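You operate a simulated robot arm through the tools that you are given. There is no shell and no other tool. Be economical: measure what you need, move in short steps, check, and stop when the job is done.

You are at the controls of a simulated robot arm. One attempt, no reset.

TASK
Bleed the small radiator into the steel cup with the radiator key.
Fine: valve to 0 and wait for the blue heat pad first (it is over 40 C); shut the screw when water drips; leave the cup there, key back in its dish, valve to 2. Set down upright: steel cup.

Only the result counts: the job must be done as asked and must still hold three seconds after the hand-in. Knocking over, shifting, dropping, spilling or breaking anything else fails it.

THE ROBOT
A 7-joint arm with a two-finger parallel gripper on a trunk, on a base that drives. Base frame: it is fixed to the floor where the robot stands at the start and does not move with it; the origin is under the middle of the robot, x ahead of it, y to its left, z up. Readings come in m, rad, newtons and seconds.
With the tool pointing down near the work surface it reaches from about 0.34 to 0.78 m from the robot's upright axis, wherever it stands. Its first joint turns from -2.897 to 2.897 rad. Places, roughly: corner of the low table under the bleed pipe [0.3, 0.8, 0.5]; inside of the key dish [0.1, 1.1, 0.5]; radiator valve [-4.1, 2.5, 0.7]; small radiator [0.5, 0.4, 0.4]; small radiator valve [0.6, 0, 0.7]; steel cup (7x7x8 cm) [0.1, 1, 0.5]. Payload 3.91 kg.
Tool frame: the origin (TCP) lies between the finger pads and is the grasp point; the fingertips stand 0.03 m ahead of it; z points along the fingers, y is the line along which they close. The gripper opens to 0.11 m. The fingers are 0.02 m wide and 0.01 m thick; the gripper's body (0.048 by 0.112 m) begins 0.055 m behind the TCP.
Orientation is that of the tool frame in the base frame, as a unit quaternion [x, y, z, w]. With the fingers straight down and closing along the base's y, the tool's x points along the base's -x, its y along +y and its z along -z.

THE INTERFACE
- The arm moves only by the tool nudge_tool. Its argument "steps" is a list of rows, each a list of 7 numbers: the shift along the tool's x, y, z in m, then the turn, a rotation vector about the tool's x, y, z in rad, then the finger opening in m, from 0 to 0.11. In form: [[tx, ty, tz, wx, wy, wz, grip], ...]. A call has 1 to 12 rows; each row shifts and turns the commanded pose from where the row before left it, along the tool's axes as they then stand. Rows are played at 5 a second. More than 0.05 m and 0.15 rad between two rows, or a gripper value outside its range, and nothing of the call is played. Where a pose cannot be reached the arm comes as near as it can. A force on the tool above 90 N (or 10 N above the force at the start of the call, whichever is more), or a blocked arm, ends the call early, and 0.2 s more pass. The fingers move at their own pace (about 0.153 m/s each) and stop on an object; they squeeze with about 33 N. The grip force told is the motor's: it shows also when the fingers shut on nothing. Time passes only in rows, and 0.2 s behind the last, so rows that do not move let the fingers close. The reply holds the time, the measured pose of the TCP, the force on the tool along the base axes, the opening and the grip force, in the units named above and with some noise, with the torque about the TCP (base axes, N m) and any sound that the robot's microphone picked up.
- Cameras (640 x 400 px; columns grow to the right, rows downward): "scene" is now at [-0.0066, 0.1937, 1.3193]; the picture's right is [0.54, -0.84, 0.00], its down [-0.58, -0.38, -0.72] and it looks along [0.61, 0.39, -0.69] (base axes); focal length 254 px, centre (320, 200). "wrist" rides on the gripper at [0.077, 0.007, -0.114] in the tool frame; the picture's right is [-0.09, 1.00, 0.00], its down [-0.80, -0.07, -0.59] and it looks along [-0.59, -0.05, 0.80] (tool axes); focal length 270 px, centre (320, 200). There is no depth. A picture from a camera that has moved, and an enlarged one, comes with that camera's place and axes in the base frame and with its lens.
- snapshot(camera): a new picture of that camera. It takes no simulated time.
- move_column(by): slides the trunk up (or, below 0, down) by that many m; the arm and the scene camera ride with it, the base frame stays. It gives what a move gives, with no picture.
- roll_base(legs): drives the robot by 1 to 6 legs, each [ahead, turn to the left] in m and rad, along the robot's own axes; the way and the turn of a leg run together, so that a leg with both is an arc; at most 1.5 m and 3.142 rad a leg. The arm and the cameras ride along, it lands a little off, and it stops where it bumps. It gives what a move gives.
- head_to(pan, tilt): turns the head with the scene camera to pan (to the left, within 2.705 rad either way) and tilt (down, from -0.506 to 1.204), counted from straight ahead of the robot. It gives what a move gives.
- close_up(camera, box): a new picture of the part [left, top, right, bottom] of that camera's present view, enlarged. It takes no simulated time.
- hand_in(): hands the job in; it is judged then, once.

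Work in short steps. Places have to be worked out from the pictures, the camera data and where the tool is seen: move nearer, look again, correct. Check each grasp and each placing, and mend what went wrong. You have 120 turns and 98 pictures in all, those below and enlarged ones among them. Open the gripper and draw the arm clear of the work before you hand the job in, unless the task says otherwise; then end with one line.

The tools are called after "Request:" as a command line: name --pt "numbers of a row" for each row, then --argument value for the rest, lists and objects as JSON in quotes. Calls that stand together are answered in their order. nudge_tool: Moves the arm, as the interface text tells. Its arguments: {"type":"object","properties":{"steps":{"type":"array"}},"required":["steps"]} The other tools are called the same way: move_column (by) slides the trunk up or down; roll_base (legs) drives the base; head_to (pan, tilt) turns the head that bears the scene camera; snapshot (camera) takes a picture; close_up (camera, box) takes an enlarged picture of a part of a camera's view; hand_in () hands the job in.

At the start:

```text
time_s: 0.0
tool_pos: [0.2251, 0.3435, 1.1096]
tool_rot: [-0.001, 1.0, 0.0, 0.0]
wrist_force: [-0.3, -0.6, 0.5]
ft_torque: [-0.01, 0.02, -0.01]
opening: 0.1098
finger_force: 0.1
trunk travel left (down, up): [-0.3, 0.31]
robot x, y, heading: [0.0013, -0.0005, -0.0]
head pan, tilt: [0.576, 0.764]
```

scene: 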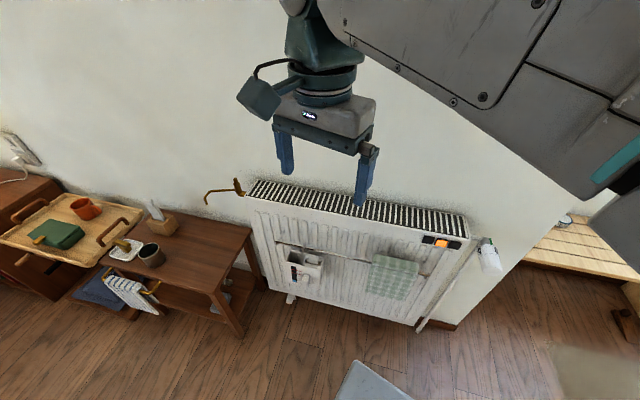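
wrist: 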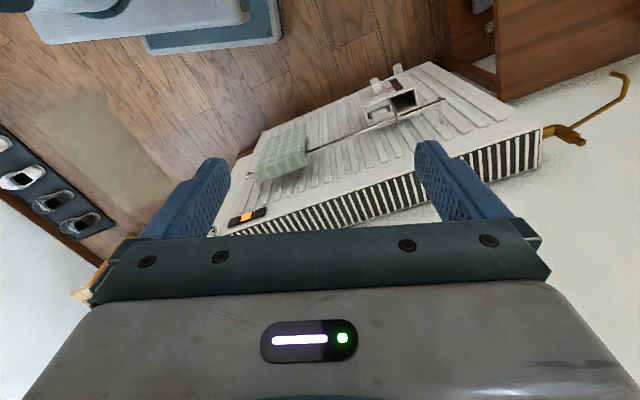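

The radiator stands ahead-left with a heat pad row on its top right, the valve at right and the table with cup and dish at left. I'll enlarge the key areas first.

Request:
close_up --camera "scene" --box '[400, 200, 560, 300]'

Request:
close_up --camera "scene" --box '[80, 160, 272, 280]'

```text
4.00 times, centred on (480, 250) of scene
camera zoom: at [-0.0066, 0.1937, 1.3193], right [0.54, -0.84, 0.0], down [-0.58, -0.38, -0.72], along [0.61, 0.39, -0.69], focal length 1016 px, centre (-320, 0)
```

zoom: 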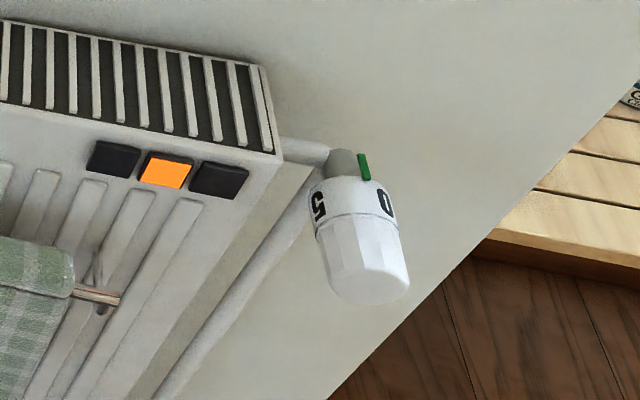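

```text
3.33 times, centred on (176, 220) of scene
camera zoom: at [-0.0066, 0.1937, 1.3193], right [0.54, -0.84, 0.0], down [-0.58, -0.38, -0.72], along [0.61, 0.39, -0.69], focal length 847 px, centre (800, 133)
```

zoom: 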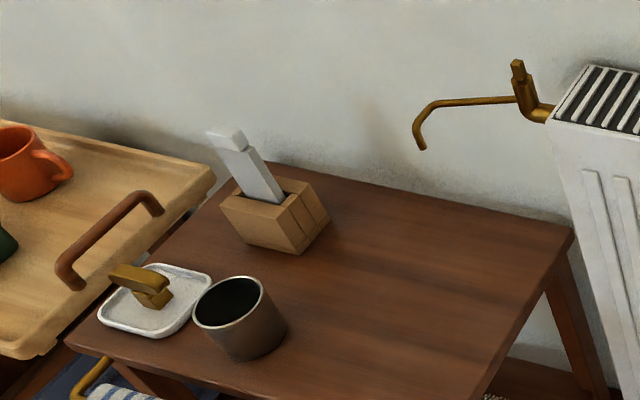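

The radiator front is turned about 18° (normal ≈ (-0.95,-0.32,0)), so the valve knob's axis is horizontal along that line at about (0.59, 0, 0.7). I'll yaw the tool to match and bring it to the front of the valve to get a good view.

Request:
nudge_tool --pt "0 0 0 0 0 -0.107 0.08" --pt "0 0 0 0 0 -0.107 0.08" --pt "0 0 0 0 0 -0.107 0.08" --pt "-0.004 -0.044 0.02 0 0 0 0.08" --pt "-0.004 -0.044 0.02 0 0 0 0.08" --pt "-0.004 -0.044 0.02 0 0 0 0.08" --pt "-0.004 -0.044 0.02 0 0 0 0.08" --pt "-0.004 -0.044 0.02 0 0 0 0.08" --pt "-0.004 -0.044 0.02 0 0 0 0.08" --pt "-0.004 -0.044 0.02 0 0 0 0.08" --pt "-0.004 -0.044 0.02 0 0 0 0.08" --pt "-0.004 -0.044 0.02 0 0 0 0.08"

Request:
snapshot --camera "scene"

Request:
snapshot --camera "wrist"

```text
time_s: 2.6
tool_pos: [0.3832, -0.024, 0.9285]
tool_rot: [-0.159, 0.987, 0.001, 0.0]
wrist_force: [0.6, -0.4, 0.5]
ft_torque: [0.0, -0.01, -0.02]
opening: 0.0798
finger_force: 0.1
trunk travel left (down, up): [-0.3, 0.31]
robot x, y, heading: [0.0017, 0.0001, -0.001]
head pan, tilt: [0.576, 0.764]
```

```text
93 pictures are left
camera scene: at [-0.0066, 0.1936, 1.3193], right [0.54, -0.84, 0.0], down [-0.58, -0.38, -0.72], along [0.61, 0.39, -0.69], focal length 254 px, centre (320, 200)
```

scene: 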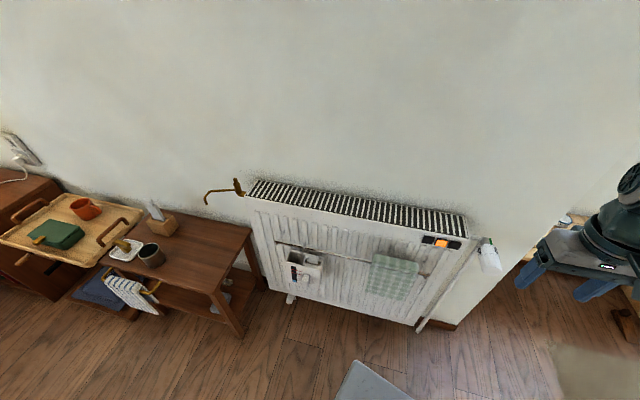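

```text
92 pictures are left
camera wrist: at [0.3098, -0.0415, 1.0423], right [-0.23, 0.97, 0.0], down [0.78, 0.19, 0.59], along [0.58, 0.14, -0.8], focal length 270 px, centre (320, 200)
```

wrist: 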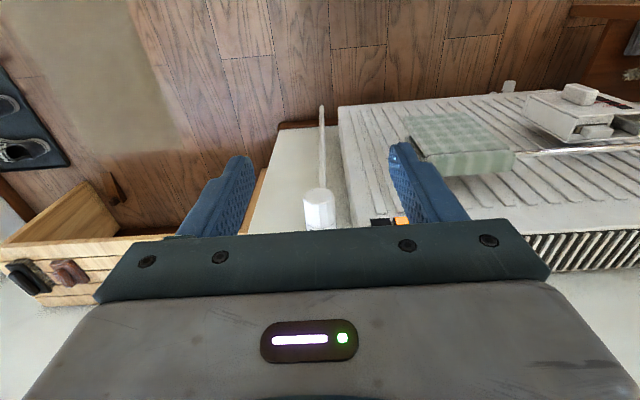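

The valve cap is visible straight ahead. I back the base 0.2 m to give the arm room, then pitch the tool to horizontal.

Request:
roll_base --legs '[[-0.2, 0]]'

Request:
nudge_tool --pt "0 0 0 0 -0.1428 0 0.08" --pt "0 0 0 0 -0.1428 0 0.08" --pt "0 0 0 0 -0.1428 0 0.08" --pt "0 0 0 0 -0.1428 0 0.08" --pt "0 0 0 0 -0.1428 0 0.08" --pt "0 0 0 0 -0.1428 0 0.08" --pt "0 0 0 0 -0.1428 0 0.08" --pt "0 0 0 0 -0.1428 0 0.08" --pt "0 0 0 0 -0.1428 0 0.08" --pt "0 0 0 0 -0.1428 0 0.08" --pt "0 0 0 0 -0.1428 0 0.08"

Request:
head_to --pan -0.1 --tilt 0.7

Request:
snapshot --camera "scene"

Request:
snapshot --camera "wrist"

```text
time_s: 4.2
tool_pos: [0.1824, -0.0216, 0.9284]
tool_rot: [-0.161, 0.987, 0.001, 0.0]
wrist_force: [0.0, 0.4, -0.4]
ft_torque: [-0.02, 0.02, 0.07]
opening: 0.0799
finger_force: 0.0
trunk travel left (down, up): [-0.3, 0.31]
robot x, y, heading: [-0.2009, 0.0011, 0.004]
head pan, tilt: [0.576, 0.764]
```

```text
time_s: 6.6
tool_pos: [0.2579, -0.0634, 1.0031]
tool_rot: [-0.115, 0.698, 0.115, 0.698]
wrist_force: [-0.6, -0.2, 0.2]
ft_torque: [0.01, 0.03, -0.01]
opening: 0.0802
finger_force: 0.1
out of reach, approached as far as the arm can: row 7, 8, 9, 10, 11
trunk travel left (down, up): [-0.3, 0.31]
robot x, y, heading: [-0.2029, 0.0008, 0.007]
head pan, tilt: [0.576, 0.764]
```

```text
time_s: 7.7
tool_pos: [0.2568, -0.0647, 1.0009]
tool_rot: [-0.115, 0.698, 0.115, 0.697]
wrist_force: [-0.5, 0.4, 0.0]
ft_torque: [0.03, 0.01, -0.01]
opening: 0.0802
finger_force: 0.1
trunk travel left (down, up): [-0.3, 0.31]
robot x, y, heading: [-0.2002, 0.0015, 0.005]
head pan, tilt: [-0.099, 0.7]
```

```text
91 pictures are left
camera scene: at [-0.1926, 0.1398, 1.3247], right [-0.09, -1.0, 0.0], down [-0.64, 0.06, -0.76], along [0.76, -0.07, -0.64], focal length 254 px, centre (320, 200)
```

scene: 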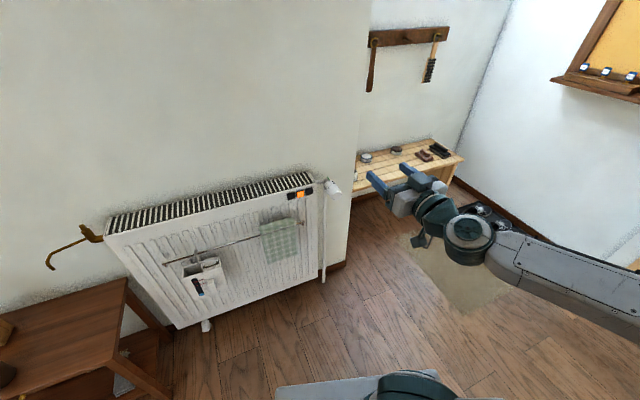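

```text
90 pictures are left
camera wrist: at [0.1473, -0.0949, 0.9246], right [-0.32, 0.94, 0.09], down [-0.54, -0.26, 0.8], along [0.78, 0.21, 0.59], focal length 270 px, centre (320, 200)
```

wrist: 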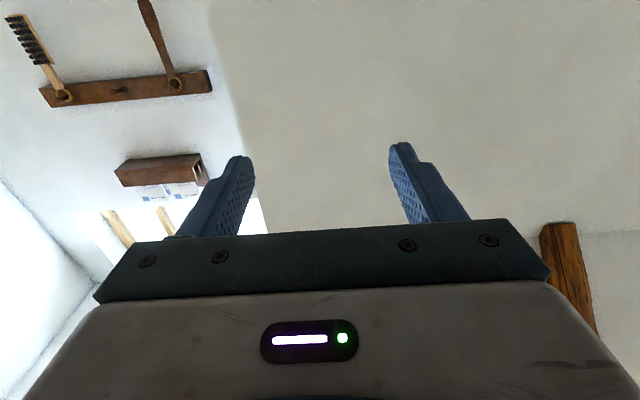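

The tool is horizontal now. I zoom onto the valve's scale and the pads.

Request:
close_up --camera "scene" --box '[280, 165, 360, 215]'

```text
8.00 times, centred on (320, 190) of scene
camera zoom: at [-0.1926, 0.1398, 1.3247], right [-0.09, -1.0, 0.0], down [-0.64, 0.06, -0.76], along [0.76, -0.07, -0.64], focal length 2032 px, centre (320, 280)
```

zoom: 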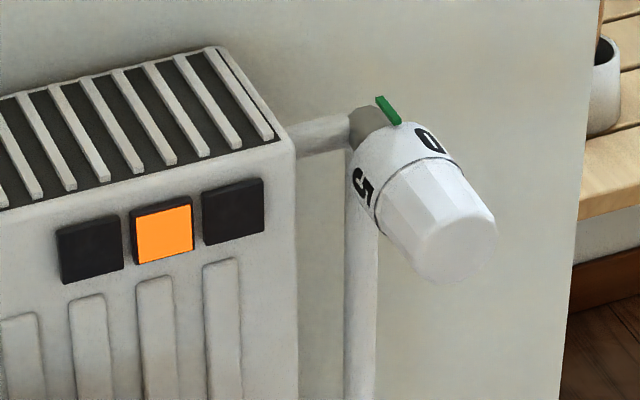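

The scale shows "0" at upper right and "5" at left; I need a view of the rest. I lower the column and the arm to look at the valve from below/front with the wrist camera.

Request:
move_column --by -0.25

Request:
nudge_tool --pt "0.04 0 0.01 0 0 0 0.08" --pt "0.04 0 0.01 0 0 0 0.08" --pt "0.04 0 0.01 0 0 0 0.08" --pt "0.04 0 0.01 0 0 0 0.08" --pt "0.04 0 0.01 0 0 0 0.08"

Request:
snapshot --camera "wrist"

Request:
snapshot --camera "scene"

```text
time_s: 10.2
tool_pos: [0.2574, -0.0638, 0.7523]
tool_rot: [-0.115, 0.699, 0.115, 0.697]
wrist_force: [0.2, 0.3, -0.6]
ft_torque: [-0.01, 0.01, -0.02]
opening: 0.0796
finger_force: 0.1
trunk travel left (down, up): [-0.05, 0.56]
robot x, y, heading: [-0.2023, -0.0026, 0.008]
head pan, tilt: [-0.099, 0.7]
```

```text
time_s: 11.4
tool_pos: [0.3178, -0.0585, 0.5547]
tool_rot: [-0.115, 0.698, 0.115, 0.697]
wrist_force: [0.0, -0.7, 0.8]
ft_torque: [-0.01, 0.01, 0.02]
opening: 0.0801
finger_force: 0.0
out of reach, approached as far as the arm can: row 1, 2
trunk travel left (down, up): [-0.05, 0.56]
robot x, y, heading: [-0.2, -0.0003, 0.006]
head pan, tilt: [-0.099, 0.7]
```

```text
88 pictures are left
camera wrist: at [0.2083, -0.09, 0.4776], right [-0.32, 0.94, 0.09], down [-0.54, -0.26, 0.8], along [0.78, 0.21, 0.59], focal length 270 px, centre (320, 200)
```

wrist: 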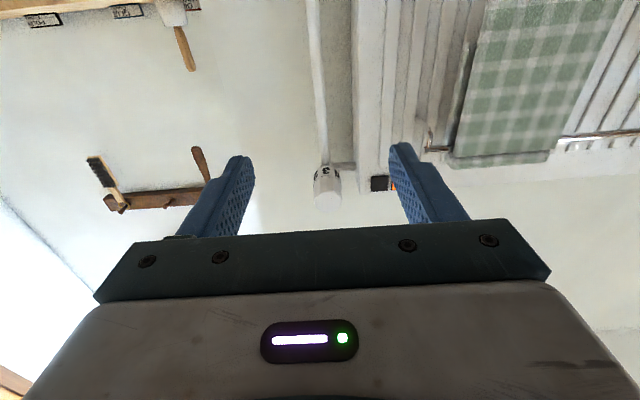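

```text
87 pictures are left
camera scene: at [-0.1928, 0.1399, 1.0748], right [-0.1, -1.0, 0.0], down [-0.64, 0.06, -0.77], along [0.76, -0.07, -0.64], focal length 254 px, centre (320, 200)
```

scene: 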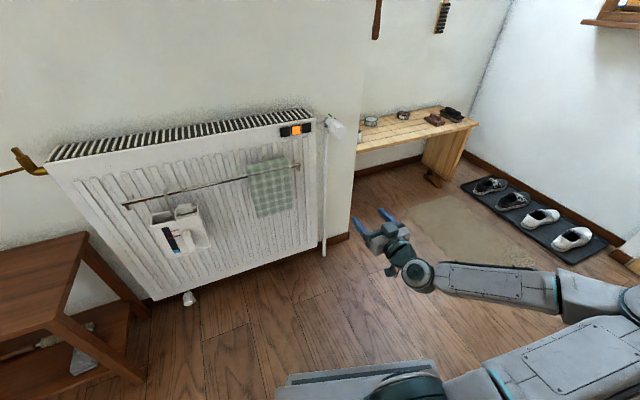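

Request:
close_up --camera "wrist" --box '[296, 155, 360, 215]'

Request:
close_up --camera "scene" --box '[276, 100, 356, 150]'

```text
6.67 times, centred on (328, 185) of wrist
camera zoom: at [0.2083, -0.09, 0.4776], right [-0.32, 0.94, 0.09], down [-0.54, -0.26, 0.8], along [0.78, 0.21, 0.59], focal length 1802 px, centre (267, 300)
```

zoom: 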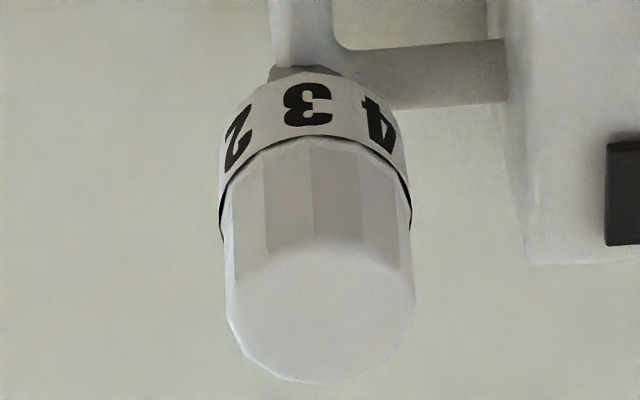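

```text
8.00 times, centred on (316, 125) of scene
camera zoom: at [-0.1928, 0.1399, 1.0748], right [-0.1, -1.0, 0.0], down [-0.64, 0.06, -0.77], along [0.76, -0.07, -0.64], focal length 2032 px, centre (352, 800)
```

zoom: 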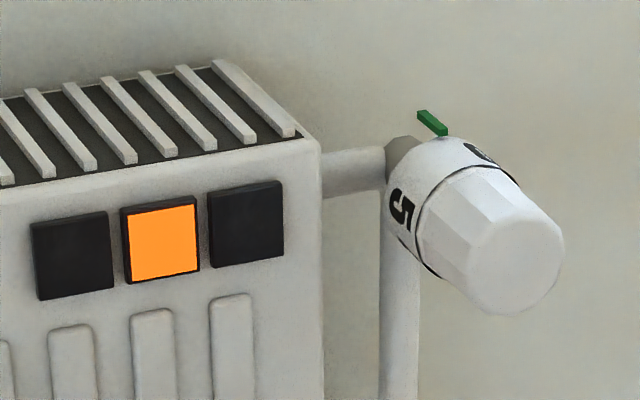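

Numbers run 0…5 clockwise, with 3 at the bottom and the green tab at top. I need to know which mark is the index, so I go closer from below.

Request:
nudge_tool --pt "0.0 -0.01 0.05 0 0 0 0.08" --pt "0.0 -0.01 0.05 0 0 0 0.08" --pt "0.0 0 0.05 0 0 0 0.08"

Request:
snapshot --camera "wrist"

```text
refused: row 1 steps farther than a row can; nothing moved
```

```text
84 pictures are left
camera wrist: at [0.2083, -0.09, 0.4776], right [-0.32, 0.94, 0.09], down [-0.54, -0.26, 0.8], along [0.78, 0.21, 0.59], focal length 270 px, centre (320, 200)
```

wrist: 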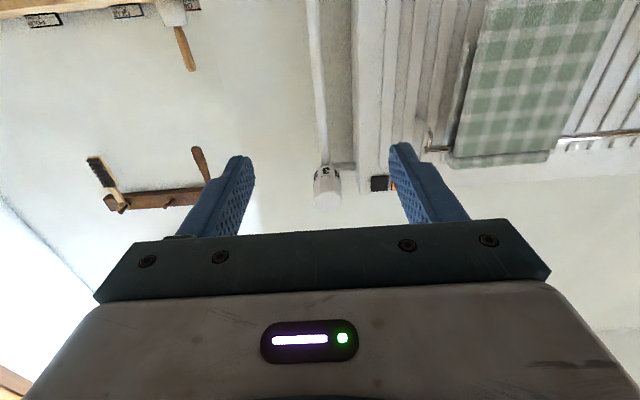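

The row was just over the limit; I repeat it with smaller steps.

Request:
nudge_tool --pt "0.0 -0.01 0.045 0 0 0 0.08" --pt "0.0 -0.01 0.045 0 0 0 0.08" --pt "0.0 0 0.045 0 0 0 0.08"

Request:
close_up --camera "wrist" --box '[240, 100, 400, 220]'

```text
time_s: 12.2
tool_pos: [0.4542, -0.0318, 0.5584]
tool_rot: [-0.115, 0.698, 0.115, 0.697]
wrist_force: [-0.6, 0.3, 0.1]
ft_torque: [-0.02, 0.03, -0.01]
opening: 0.08
finger_force: 0.0
trunk travel left (down, up): [-0.05, 0.56]
robot x, y, heading: [-0.2006, -0.0005, 0.001]
head pan, tilt: [-0.099, 0.7]
```

```text
3.33 times, centred on (320, 160) of wrist
camera zoom: at [0.3451, -0.0627, 0.4812], right [-0.32, 0.94, 0.09], down [-0.54, -0.26, 0.8], along [0.78, 0.21, 0.59], focal length 901 px, centre (320, 333)
```

zoom: 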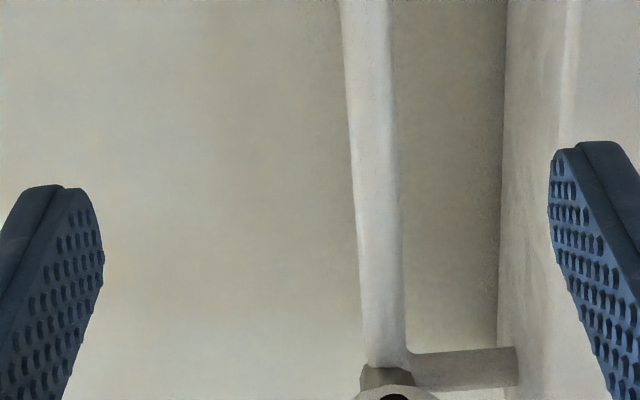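

The valve sits at higher elevation than the view axis; I raise the tool 8 cm.

Request:
nudge_tool --pt "-0.04 0.0 0 0 0 0 0.08" --pt "-0.04 0.0 0 0 0 0 0.08"

Request:
close_up --camera "wrist" --box '[240, 100, 400, 220]'

```text
time_s: 12.8
tool_pos: [0.4544, -0.0324, 0.6396]
tool_rot: [-0.116, 0.698, 0.116, 0.697]
wrist_force: [0.3, -0.4, 0.5]
ft_torque: [-0.03, -0.03, 0.0]
opening: 0.08
finger_force: 0.0
trunk travel left (down, up): [-0.05, 0.56]
robot x, y, heading: [-0.2048, -0.0016, 0.003]
head pan, tilt: [-0.099, 0.7]
```

```text
3.33 times, centred on (320, 160) of wrist
camera zoom: at [0.3437, -0.0636, 0.5616], right [-0.32, 0.94, 0.09], down [-0.54, -0.26, 0.8], along [0.78, 0.21, 0.59], focal length 901 px, centre (320, 333)
```

zoom: 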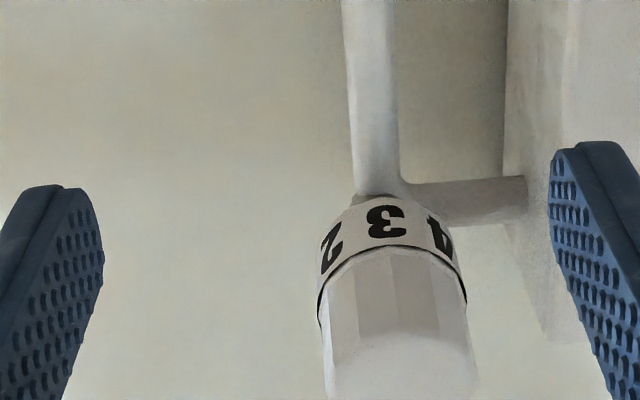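

No index at the bottom, so the green tab on top is probably the index. I roll the gripper half a turn so the wrist camera rides on top and can see tab and scale.

Request:
nudge_tool --pt "0 0 -0.02 0 0 0.145 0.08" --pt "0 0 -0.02 0 0 0.145 0.08" --pt "0 0 0 0 0 0.145 0.08" --pt "0 0 0 0 0 0.145 0.08" --pt "0 0 0 0 0 0.145 0.08" --pt "0 0 0 0 0 0.145 0.08" --pt "0 0 0 0 0 0.145 0.08" --pt "0 0 0 0 0 0.145 0.08" --pt "0 0 0 0 0 0.145 0.08" --pt "0 0 0 0 0 0.145 0.08" --pt "0 0 0 0 0 0.145 0.08"

```text
time_s: 15.2
tool_pos: [0.4144, -0.0446, 0.6379]
tool_rot: [0.42, 0.57, 0.579, 0.404]
wrist_force: [-0.5, 0.4, -0.1]
ft_torque: [0.01, 0.03, -0.01]
opening: 0.08
finger_force: 0.1
trunk travel left (down, up): [-0.05, 0.56]
robot x, y, heading: [-0.2009, 0.0016, 0.002]
head pan, tilt: [-0.099, 0.7]
```

The roll went freely; I continue the rest.

Request:
nudge_tool --pt "0 0 0 0 0 0.145 0.08" --pt "0 0 0 0 0 0.145 0.08" --pt "0 0 0 0 0 0.145 0.08" --pt "0 0 0 0 0 0.145 0.08" --pt "0 0 0 0 0 0.145 0.08" --pt "0 0 0 0 0 0.145 0.08" --pt "0 0 0 0 0 0.145 0.08" --pt "0 0 0 0 0 0.145 0.08" --pt "0 0 0 0 0 0.145 0.08" --pt "0 0 0 0 0 0.145 0.08" --pt "0 0 0 0 0 0.096 0.08"

Request:
snapshot --camera "wrist"

```text
time_s: 17.6
tool_pos: [0.4149, -0.046, 0.6378]
tool_rot: [0.698, 0.114, 0.697, -0.116]
wrist_force: [-0.7, -0.4, 0.5]
ft_torque: [0.01, -0.03, 0.0]
opening: 0.08
finger_force: 0.0
trunk travel left (down, up): [-0.05, 0.56]
robot x, y, heading: [-0.1999, -0.0023, 0.005]
head pan, tilt: [-0.099, 0.7]
```

```text
81 pictures are left
camera wrist: at [0.3094, -0.089, 0.7149], right [0.32, -0.94, -0.09], down [-0.59, -0.12, -0.8], along [0.74, 0.31, -0.59], focal length 270 px, centre (320, 200)
```

wrist: 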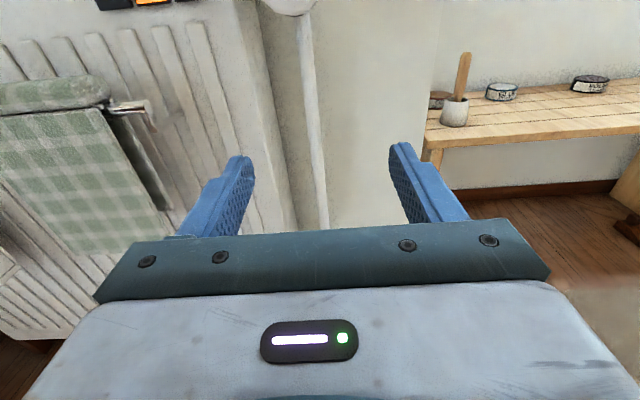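

Now the camera is on top. Raise 0.2 m to look down on the knob.

Request:
nudge_tool --pt "0.05 0 0 0 0 0 0.08" --pt "0.05 0 0 0 0 0 0.08" --pt "0.05 0 0 0 0 0 0.08" --pt "0.05 0 0 0 0 0 0.08"

Request:
close_up --camera "wrist" --box '[220, 90, 400, 220]'

```text
time_s: 18.6
tool_pos: [0.4157, -0.0463, 0.8383]
tool_rot: [0.698, 0.114, 0.697, -0.115]
wrist_force: [0.1, -1.2, -0.1]
ft_torque: [-0.03, -0.04, 0.07]
opening: 0.08
finger_force: 0.0
trunk travel left (down, up): [-0.05, 0.56]
robot x, y, heading: [-0.2021, -0.0016, 0.001]
head pan, tilt: [-0.099, 0.7]
```

```text
3.08 times, centred on (310, 155) of wrist
camera zoom: at [0.3102, -0.0897, 0.9143], right [0.32, -0.94, -0.09], down [-0.59, -0.12, -0.8], along [0.74, 0.31, -0.59], focal length 832 px, centre (351, 338)
```

zoom: 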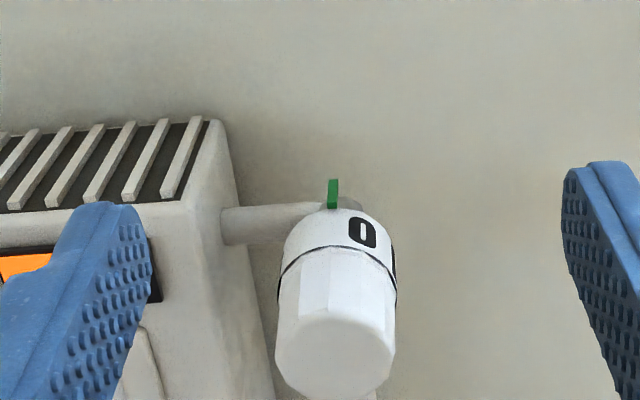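

Triangulating the two views puts the knob's front face centre at about (0.532, 0.010, 0.729), ~44 mm in diameter. I line the gripper up in front of it.

Request:
nudge_tool --pt "-0.0364 -0.0055 0 0 0 0 0.08" --pt "-0.0364 -0.0055 0 0 0 0 0.08" --pt "-0.0364 -0.0055 0 0 0 0 0.08" --pt "0 0 0.034 0 0 0 0.08" --pt "0 0 0.034 0 0 0 0.08"

Request:
snapshot --camera "wrist"

Request:
snapshot --camera "scene"

```text
time_s: 19.8
tool_pos: [0.4751, -0.0064, 0.731]
tool_rot: [0.698, 0.115, 0.697, -0.115]
wrist_force: [0.5, -0.4, -0.3]
ft_torque: [0.01, 0.04, 0.02]
opening: 0.0802
finger_force: 0.0
trunk travel left (down, up): [-0.05, 0.56]
robot x, y, heading: [-0.1976, -0.0017, 0.003]
head pan, tilt: [-0.099, 0.7]
```

```text
79 pictures are left
camera wrist: at [0.3694, -0.0499, 0.8069], right [0.32, -0.94, -0.09], down [-0.59, -0.12, -0.8], along [0.74, 0.31, -0.59], focal length 270 px, centre (320, 200)
```

wrist: 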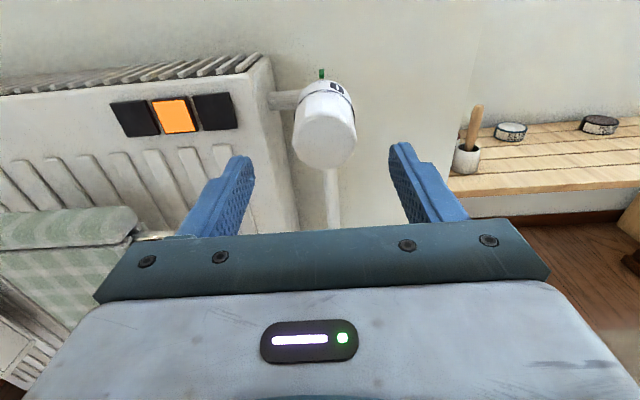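

```text
78 pictures are left
camera scene: at [-0.1928, 0.1397, 1.0747], right [-0.1, -1.0, 0.0], down [-0.64, 0.06, -0.77], along [0.76, -0.07, -0.64], focal length 254 px, centre (320, 200)
```

scene: 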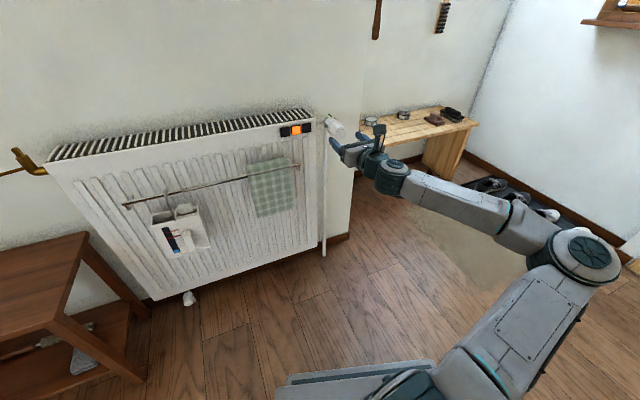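

Aligned. I advance 5.7 cm so the fingers straddle the cap and close.

Request:
nudge_tool --pt "0 0 0.029 0 0 0 0.08" --pt "0 0 0.029 0 0 0 0.08" --pt "0 0 0 0 0 0 0.05" --pt "0 0 0 0 0 0 0.035" --pt "0 0 0 0 0 0 0.035"

Request:
close_up --camera "wrist" --box '[200, 50, 440, 220]'

```text
time_s: 21.0
tool_pos: [0.5313, 0.009, 0.7331]
tool_rot: [0.698, 0.113, 0.698, -0.113]
wrist_force: [7.5, -8.2, 2.8]
ft_torque: [-0.15, 0.39, -1.6]
opening: 0.0478
finger_force: 45.4
trunk travel left (down, up): [-0.05, 0.56]
robot x, y, heading: [-0.1963, -0.0027, 0.004]
head pan, tilt: [-0.099, 0.7]
```

```text
2.35 times, centred on (320, 135) of wrist
camera zoom: at [0.4264, -0.0332, 0.8086], right [0.31, -0.95, -0.09], down [-0.59, -0.12, -0.8], along [0.75, 0.3, -0.59], focal length 636 px, centre (320, 353)
```

zoom: 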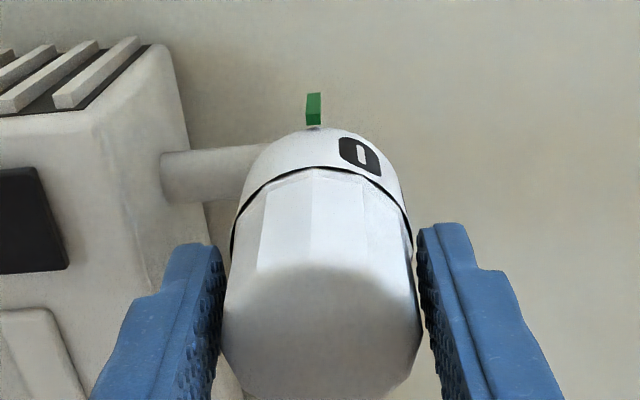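

Gripped at 48 mm. I try a small counter-clockwise turn (negative about tool z) and watch torque and scale.

Request:
nudge_tool --pt "0 0 0 0 0 -0.1 0.035" --pt "0 0 0 0 0 -0.1 0.035"

Request:
close_up --camera "wrist" --box '[200, 50, 440, 220]'

```text
time_s: 21.6
tool_pos: [0.531, 0.0113, 0.7327]
tool_rot: [0.682, 0.184, 0.706, -0.045]
wrist_force: [32.5, -3.1, 15.9]
ft_torque: [0.02, -0.12, -1.36]
opening: 0.0481
finger_force: 45.1
trunk travel left (down, up): [-0.05, 0.56]
robot x, y, heading: [-0.2015, -0.0004, 0.003]
head pan, tilt: [-0.099, 0.7]
```

```text
2.35 times, centred on (320, 135) of wrist
camera zoom: at [0.421, -0.0185, 0.8079], right [0.32, -0.94, 0.11], down [-0.53, -0.28, -0.8], along [0.78, 0.19, -0.59], focal length 636 px, centre (320, 353)
```

zoom: 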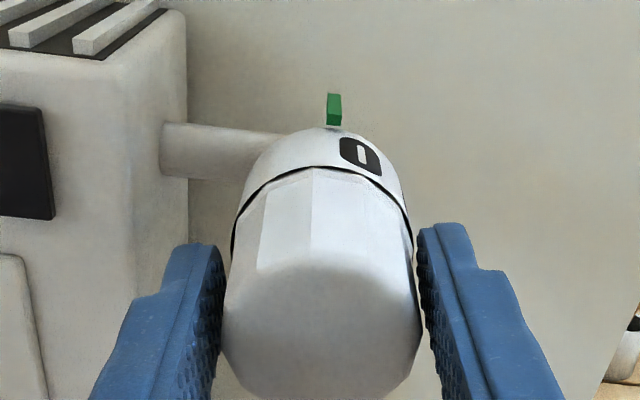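

The knob turns with the gripper (the 0 approaches the tab). I continue counter-clockwise.

Request:
nudge_tool --pt "0 0 -0.001 0 0 -0.1 0.035" --pt "0 0 0 0 0 -0.1 0.035" --pt "0 0 0 0 0 -0.05 0.035"

Request:
close_up --camera "wrist" --box '[200, 50, 440, 220]'

```text
time_s: 22.4
tool_pos: [0.5289, 0.0093, 0.7302]
tool_rot: [0.655, 0.267, 0.706, 0.045]
wrist_force: [28.3, -1.9, 21.1]
ft_torque: [0.32, -0.85, -1.0]
opening: 0.0481
finger_force: 44.5
trunk travel left (down, up): [-0.05, 0.56]
robot x, y, heading: [-0.203, 0.0013, 0.004]
head pan, tilt: [-0.099, 0.7]
```

```text
2.35 times, centred on (320, 135) of wrist
camera zoom: at [0.4128, -0.0018, 0.8019], right [0.3, -0.89, 0.35], down [-0.47, -0.46, -0.75], along [0.83, 0.06, -0.56], focal length 636 px, centre (320, 353)
```

zoom: 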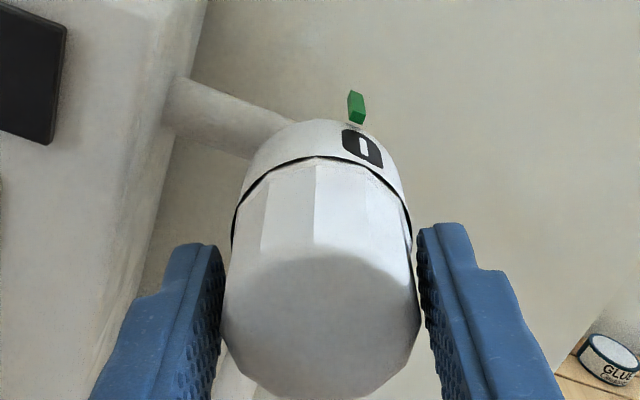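

Almost there: the 0 is about 4–5° short of the tab. One more small turn.

Request:
nudge_tool --pt "0 0 -0.001 0 0 -0.07 0.035" --pt "0 0 0 0 0 0 0.035"

Request:
close_up --camera "wrist" --box '[200, 50, 440, 220]'

```text
time_s: 23.0
tool_pos: [0.5289, 0.0089, 0.7303]
tool_rot: [0.645, 0.291, 0.704, 0.069]
wrist_force: [30.6, -0.9, 23.8]
ft_torque: [0.21, -0.71, -0.86]
opening: 0.0481
finger_force: 44.8
trunk travel left (down, up): [-0.05, 0.56]
robot x, y, heading: [-0.1998, -0.0013, 0.006]
head pan, tilt: [-0.099, 0.7]
```

```text
2.35 times, centred on (320, 135) of wrist
camera zoom: at [0.4109, 0.0029, 0.7995], right [0.29, -0.86, 0.42], down [-0.46, -0.51, -0.73], along [0.84, 0.02, -0.54], focal length 636 px, centre (320, 353)
```

zoom: 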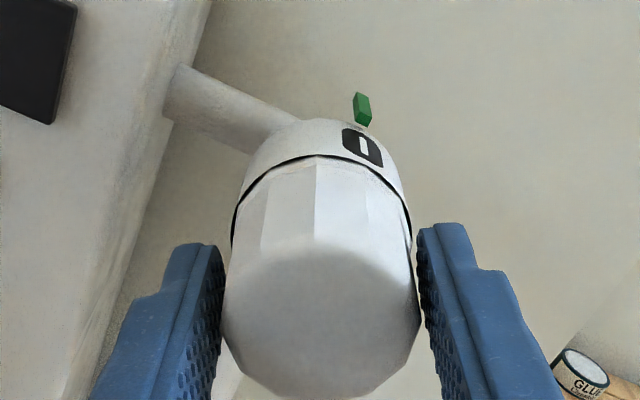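

The 0 now lines up with the tab. I release, back off and look.

Request:
nudge_tool --pt "0 0 0 0 0 0 0.08" --pt "0 0 0 0 0 0 0.08" --pt "0 0 -0.04 0 0 0 0.08" --pt "0 0 -0.04 0 0 0.13 0.08" --pt "0.03 0 -0.03 0 0 0.13 0.08" --pt "0.03 0 -0.03 0 0 0.13 0.08" --pt "0.03 0 0 0 0 0.13 0.08"

Request:
close_up --camera "wrist" --box '[80, 20, 400, 220]'

```text
time_s: 24.6
tool_pos: [0.3876, -0.0132, 0.815]
tool_rot: [0.699, 0.114, 0.696, -0.117]
wrist_force: [0.4, -1.0, -0.3]
ft_torque: [-0.03, -0.02, 0.04]
opening: 0.0801
finger_force: 0.0
trunk travel left (down, up): [-0.05, 0.56]
robot x, y, heading: [-0.2021, -0.0003, 0.003]
head pan, tilt: [-0.099, 0.7]
```

```text
2.00 times, centred on (240, 120) of wrist
camera zoom: at [0.2823, -0.0559, 0.8917], right [0.32, -0.94, -0.09], down [-0.59, -0.12, -0.8], along [0.74, 0.31, -0.59], focal length 541 px, centre (480, 360)
```

zoom: 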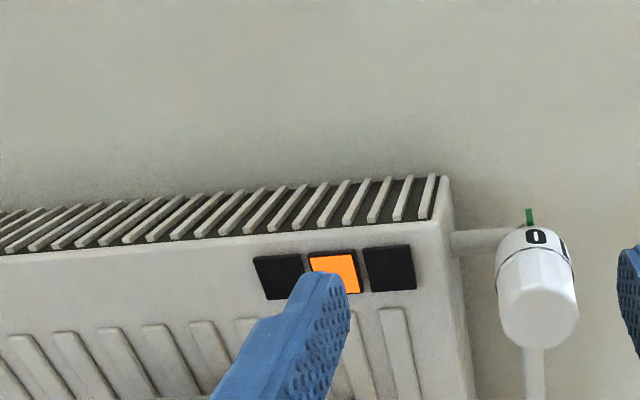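

Request:
close_up --camera "wrist" --box '[308, 110, 388, 200]'

```text
4.44 times, centred on (348, 155) of wrist
camera zoom: at [0.2823, -0.0559, 0.8917], right [0.32, -0.94, -0.09], down [-0.59, -0.12, -0.8], along [0.74, 0.31, -0.59], focal length 1201 px, centre (196, 400)
```

zoom: 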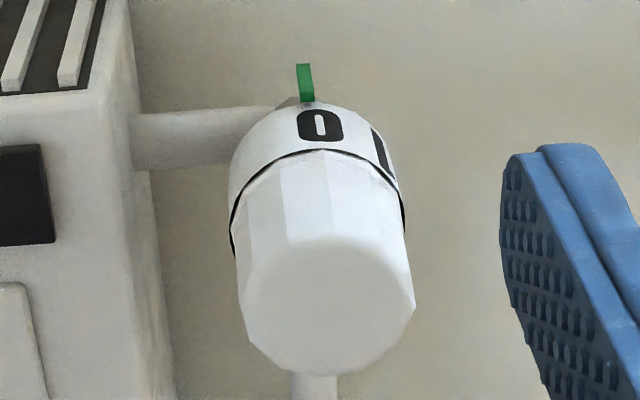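

Valve reads 0 at the tab. While the radiator cools I return the tool to pointing down (roll back, then pitch) before driving to the table.

Request:
nudge_tool --pt "0 0 -0.02 0 0 -0.143 0.08" --pt "0 0 -0.02 0 0 -0.143 0.08" --pt "0 0 0 0 0 -0.143 0.08" --pt "0 0 0 0 0 -0.143 0.08" --pt "0 0 0 0 0 -0.143 0.08" --pt "0 0 0 0 0 -0.143 0.08" --pt "0 0 0 0 0 -0.143 0.08" --pt "0 0 0 0 0 -0.143 0.08" --pt "0 0 0 0 0 -0.143 0.08" --pt "0 0 0 0 0 -0.143 0.08" --pt "0 0 0 0 0 -0.143 0.08" --pt "0 0 0 0 0 -0.143 0.08"

Request:
nudge_tool --pt "0 0 0 0 0 -0.143 0.08" --pt "0 0 0 0 0 -0.143 0.08" --pt "0 0 0 0 0 -0.143 0.08" --pt "0 0 0 0 0 -0.143 0.08" --pt "0 0 0 0 0 -0.143 0.08" --pt "0 0 0 0 0 -0.143 0.08" --pt "0 0 0 0 0 -0.143 0.08" --pt "0 0 0 0 0 -0.143 0.08" --pt "0 0 0 0 0 -0.143 0.08" --pt "0 0 0 0 0 -0.143 0.08"

Request:
nudge_tool --pt "0 0 0 0 0.1428 0 0.08" --pt "0 0 0 0 0.1428 0 0.08" --pt "0 0 0 0 0.1428 0 0.08" --pt "0 0 0 0 0.1428 0 0.08" --pt "0 0 0 0 0.1428 0 0.08" --pt "0 0 0 0 0.1428 0 0.08" --pt "0 0 0 0 0.1428 0 0.08" --pt "0 0 0 0 0.1428 0 0.08" --pt "0 0 0 0 0.1428 0 0.08" --pt "0 0 0 0 0.1428 0 0.08" --pt "0 0 0 0 0.1428 0 0.08"

Request:
move_column --by 0.25

Request:
head_to --pan 0.3 --tilt 0.7

Request:
snapshot --camera "scene"

```text
time_s: 27.2
tool_pos: [0.3487, -0.0247, 0.8159]
tool_rot: [0.369, 0.603, 0.543, 0.453]
wrist_force: [0.8, -0.3, 0.5]
ft_torque: [-0.02, -0.03, 0.02]
opening: 0.0801
finger_force: 0.0
trunk travel left (down, up): [-0.05, 0.56]
robot x, y, heading: [-0.2002, 0.0027, 0.003]
head pan, tilt: [-0.099, 0.7]
```

```text
time_s: 29.4
tool_pos: [0.35, -0.0258, 0.8155]
tool_rot: [-0.116, 0.698, 0.112, 0.698]
wrist_force: [-0.6, -0.5, -0.2]
ft_torque: [-0.03, 0.0, -0.03]
opening: 0.08
finger_force: 0.1
trunk travel left (down, up): [-0.05, 0.56]
robot x, y, heading: [-0.1983, -0.0039, 0.003]
head pan, tilt: [-0.099, 0.7]
```

```text
time_s: 31.8
tool_pos: [0.3498, -0.0249, 0.8161]
tool_rot: [-0.161, 0.987, -0.001, -0.002]
wrist_force: [0.0, -1.0, 1.2]
ft_torque: [-0.01, -0.02, -0.03]
opening: 0.0802
finger_force: 0.1
trunk travel left (down, up): [-0.05, 0.56]
robot x, y, heading: [-0.1994, -0.0031, 0.001]
head pan, tilt: [-0.099, 0.7]
```

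```text
time_s: 34.4
tool_pos: [0.3493, -0.0253, 1.0658]
tool_rot: [-0.162, 0.987, -0.001, 0.0]
wrist_force: [1.2, 0.3, 0.4]
ft_torque: [-0.02, -0.03, -0.01]
opening: 0.0802
finger_force: 0.0
trunk travel left (down, up): [-0.3, 0.31]
robot x, y, heading: [-0.1973, 0.0005, 0.003]
head pan, tilt: [-0.099, 0.7]
```

```text
time_s: 35.3
tool_pos: [0.3503, -0.0254, 1.0663]
tool_rot: [-0.163, 0.987, -0.001, -0.001]
wrist_force: [0.6, 0.9, -0.9]
ft_torque: [0.0, 0.01, 0.0]
opening: 0.0799
finger_force: 0.1
trunk travel left (down, up): [-0.3, 0.31]
robot x, y, heading: [-0.201, 0.0022, 0.001]
head pan, tilt: [0.3, 0.7]
```

```text
71 pictures are left
camera scene: at [-0.196, 0.1733, 1.3247], right [0.3, -0.95, 0.0], down [-0.61, -0.19, -0.76], along [0.73, 0.23, -0.64], focal length 254 px, centre (320, 200)
```

scene: 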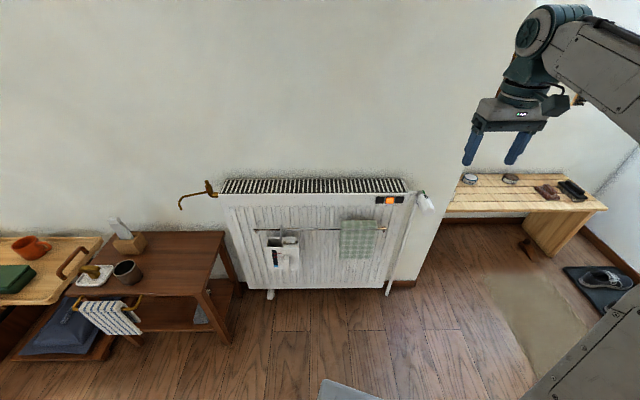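

Pad still orange. Meanwhile I drive to the low table: turn left, go 0.62 m, turn partly back to face it.

Request:
roll_base --legs '[[0, 1.571], [0.62, 0], [0, -1.0]]'

Request:
head_to --pan 0.3 --tilt 0.9

Request:
snapshot --camera "scene"

Request:
snapshot --camera "wrist"

```text
time_s: 45.0
tool_pos: [0.2995, 0.8554, 1.0654]
tool_rot: [-0.42, 0.907, -0.001, 0.0]
wrist_force: [0.6, -0.1, 0.4]
ft_torque: [-0.02, -0.04, -0.03]
opening: 0.0799
finger_force: 0.1
trunk travel left (down, up): [-0.3, 0.31]
robot x, y, heading: [-0.1878, 0.5959, 0.545]
head pan, tilt: [0.3, 0.7]
```

```text
time_s: 45.7
tool_pos: [0.2996, 0.8556, 1.0648]
tool_rot: [-0.42, 0.908, -0.001, -0.001]
wrist_force: [-0.5, -0.2, 0.6]
ft_torque: [0.0, 0.03, -0.01]
opening: 0.0801
finger_force: 0.1
trunk travel left (down, up): [-0.3, 0.31]
robot x, y, heading: [-0.1836, 0.5956, 0.546]
head pan, tilt: [0.3, 0.901]
```

```text
70 pictures are left
camera scene: at [-0.2781, 0.7373, 1.3086], right [0.75, -0.66, 0.0], down [-0.52, -0.59, -0.62], along [0.41, 0.47, -0.78], focal length 254 px, centre (320, 200)
```

scene: 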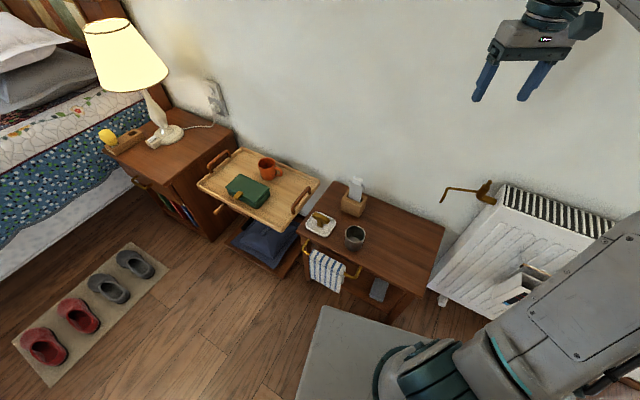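

```text
69 pictures are left
camera wrist: at [0.2447, 0.8016, 1.1792], right [-0.7, 0.71, 0.0], down [0.57, 0.57, 0.59], along [0.42, 0.42, -0.8], focal length 270 px, centre (320, 200)
```

wrist: 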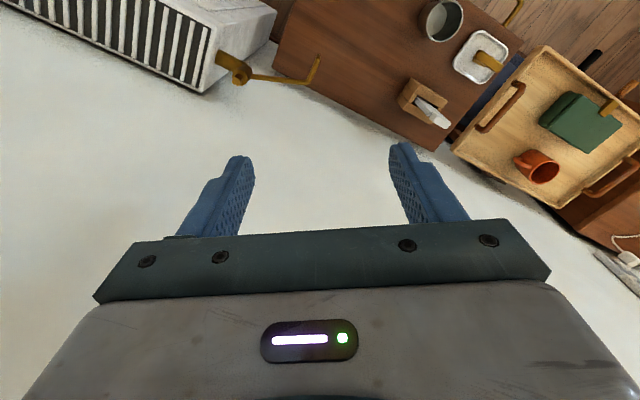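

The table is now in reach. I enlarge the cup, key dish and bleed fitting.

Request:
close_up --camera "scene" --box '[290, 165, 410, 255]'

Request:
close_up --camera "wrist" --box '[380, 0, 540, 100]'

Request:
close_up --camera "scene" --box '[430, 160, 530, 230]'

Request:
close_up --camera "wrist" --box '[200, 30, 340, 110]'

```text
4.44 times, centred on (350, 210) of scene
camera zoom: at [-0.2781, 0.7373, 1.3086], right [0.75, -0.66, 0.0], down [-0.52, -0.59, -0.62], along [0.41, 0.47, -0.78], focal length 1129 px, centre (187, 156)
```

zoom: 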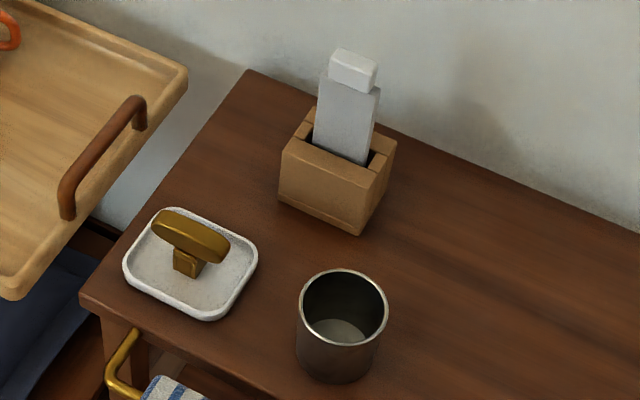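

```text
4.00 times, centred on (460, 50) of wrist
camera zoom: at [0.2447, 0.8016, 1.1792], right [-0.7, 0.71, 0.0], down [0.57, 0.57, 0.59], along [0.42, 0.42, -0.8], focal length 1081 px, centre (-240, 800)
```

zoom: 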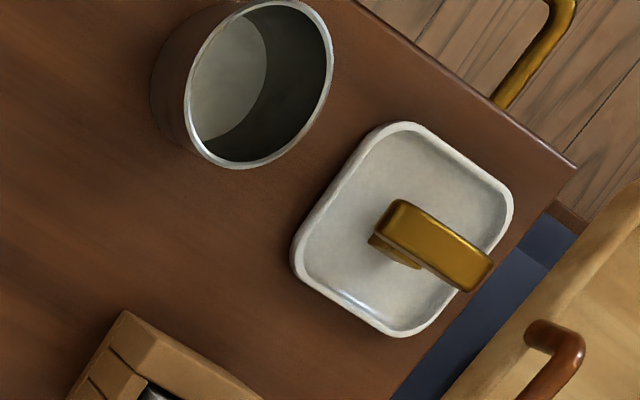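

```text
5.71 times, centred on (480, 195) of scene
camera zoom: at [-0.2781, 0.7373, 1.3086], right [0.75, -0.66, 0.0], down [-0.52, -0.59, -0.62], along [0.41, 0.47, -0.78], focal length 1451 px, centre (-594, 229)
```

zoom: 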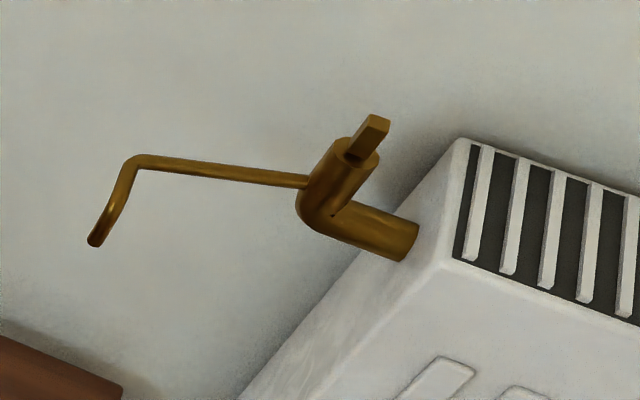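

```text
4.57 times, centred on (270, 70) of wrist
camera zoom: at [0.2447, 0.8016, 1.1792], right [-0.7, 0.71, 0.0], down [0.57, 0.57, 0.59], along [0.42, 0.42, -0.8], focal length 1236 px, centre (549, 794)
```

zoom: 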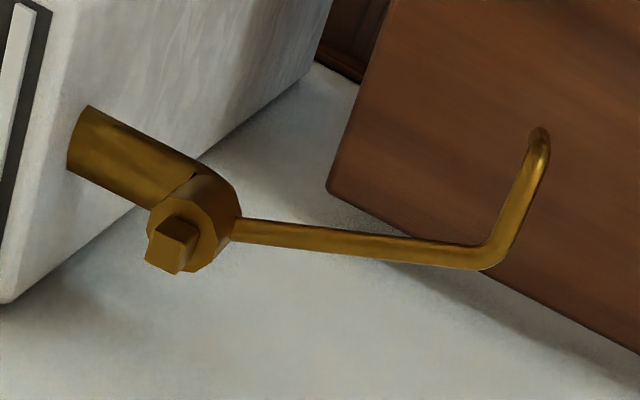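

Triangulated: cup top centre (0.101, 0.992, 0.57) on a table at z≈0.49, spout tip (0.296, 0.849, 0.717), spindle top (0.386, 0.786, 0.794), key T-bar (0.067, 1.125, 0.56) along the wall direction. A vertical grip under the spout would hit it, so I take the cup with the tool tilted 45°. First move above the cup's front side and tilt.

Request:
nudge_tool --pt "0.019 0.0438 0 0 0 0 0.1" --pt "0.019 0.0438 0 0 0 0 0.1" --pt "0.019 0.0438 0 0 0 0 0.1" --pt "0.019 0.0438 0 0 0 0 0.1" --pt "0.019 0.0438 0 0 0 0 0.1" --pt "0.019 0.0438 0 0 0 0 0.1" --pt "0 0 0 0 0 0.1283 0.1" --pt "0 0 0 0 0 0.1283 0.1"

Request:
move_column --by -0.2

Request:
nudge_tool --pt "0 0 0 0 -0.1309 0 0.1" --pt "0 0 0 0 -0.1309 0 0.1" --pt "0 0 0 0 -0.1309 0 0.1" --pt "0 0 0 0 -0.1309 0 0.1" --pt "0 0 0 0 -0.1309 0 0.1" --pt "0 0 0 0 -0.1309 0 0.1"

Request:
snapshot --camera "scene"

Request:
snapshot --camera "wrist"

```text
time_s: 47.5
tool_pos: [0.0269, 0.9398, 1.0627]
tool_rot: [-0.3, 0.954, -0.002, 0.0]
wrist_force: [-0.1, 0.5, -0.4]
ft_torque: [0.01, 0.02, 0.0]
opening: 0.1
finger_force: 0.1
trunk travel left (down, up): [-0.3, 0.31]
robot x, y, heading: [-0.1844, 0.5968, 0.544]
head pan, tilt: [0.3, 0.901]
```

```text
time_s: 49.6
tool_pos: [0.026, 0.9403, 0.8626]
tool_rot: [-0.3, 0.954, -0.002, 0.001]
wrist_force: [-0.1, -0.1, -0.4]
ft_torque: [-0.01, -0.04, 0.02]
opening: 0.1001
finger_force: 0.1
trunk travel left (down, up): [-0.1, 0.51]
robot x, y, heading: [-0.1836, 0.5941, 0.546]
head pan, tilt: [0.3, 0.901]
```

```text
time_s: 51.0
tool_pos: [0.0262, 0.9389, 0.8621]
tool_rot: [-0.278, 0.881, 0.114, 0.366]
wrist_force: [-0.4, -0.1, -0.6]
ft_torque: [0.02, 0.02, 0.02]
opening: 0.1
finger_force: 0.0
trunk travel left (down, up): [-0.1, 0.51]
robot x, y, heading: [-0.1864, 0.5955, 0.543]
head pan, tilt: [0.3, 0.901]
```

```text
64 pictures are left
camera scene: at [-0.278, 0.7374, 1.1085], right [0.75, -0.66, 0.0], down [-0.52, -0.59, -0.62], along [0.41, 0.46, -0.78], focal length 254 px, centre (320, 200)
```

scene: 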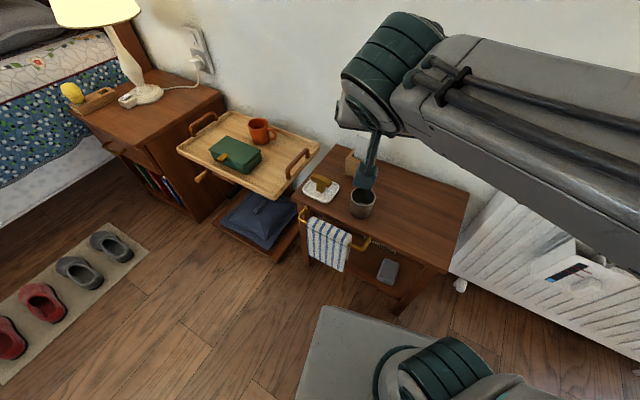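

```text
63 pictures are left
camera wrist: at [-0.0876, 0.8667, 0.8881], right [-0.52, 0.85, 0.06], down [0.16, 0.03, 0.99], along [0.84, 0.52, -0.15], focal length 270 px, centre (320, 200)
```

wrist: 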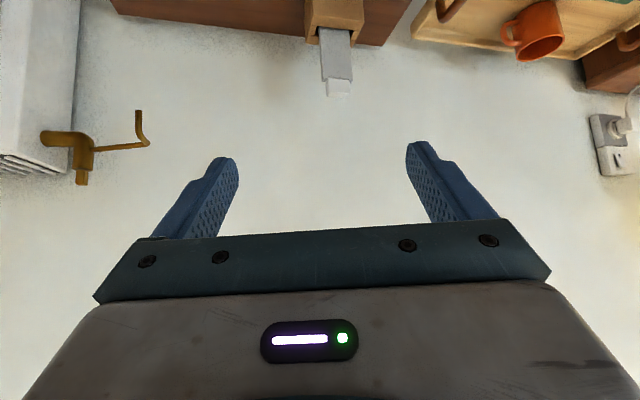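

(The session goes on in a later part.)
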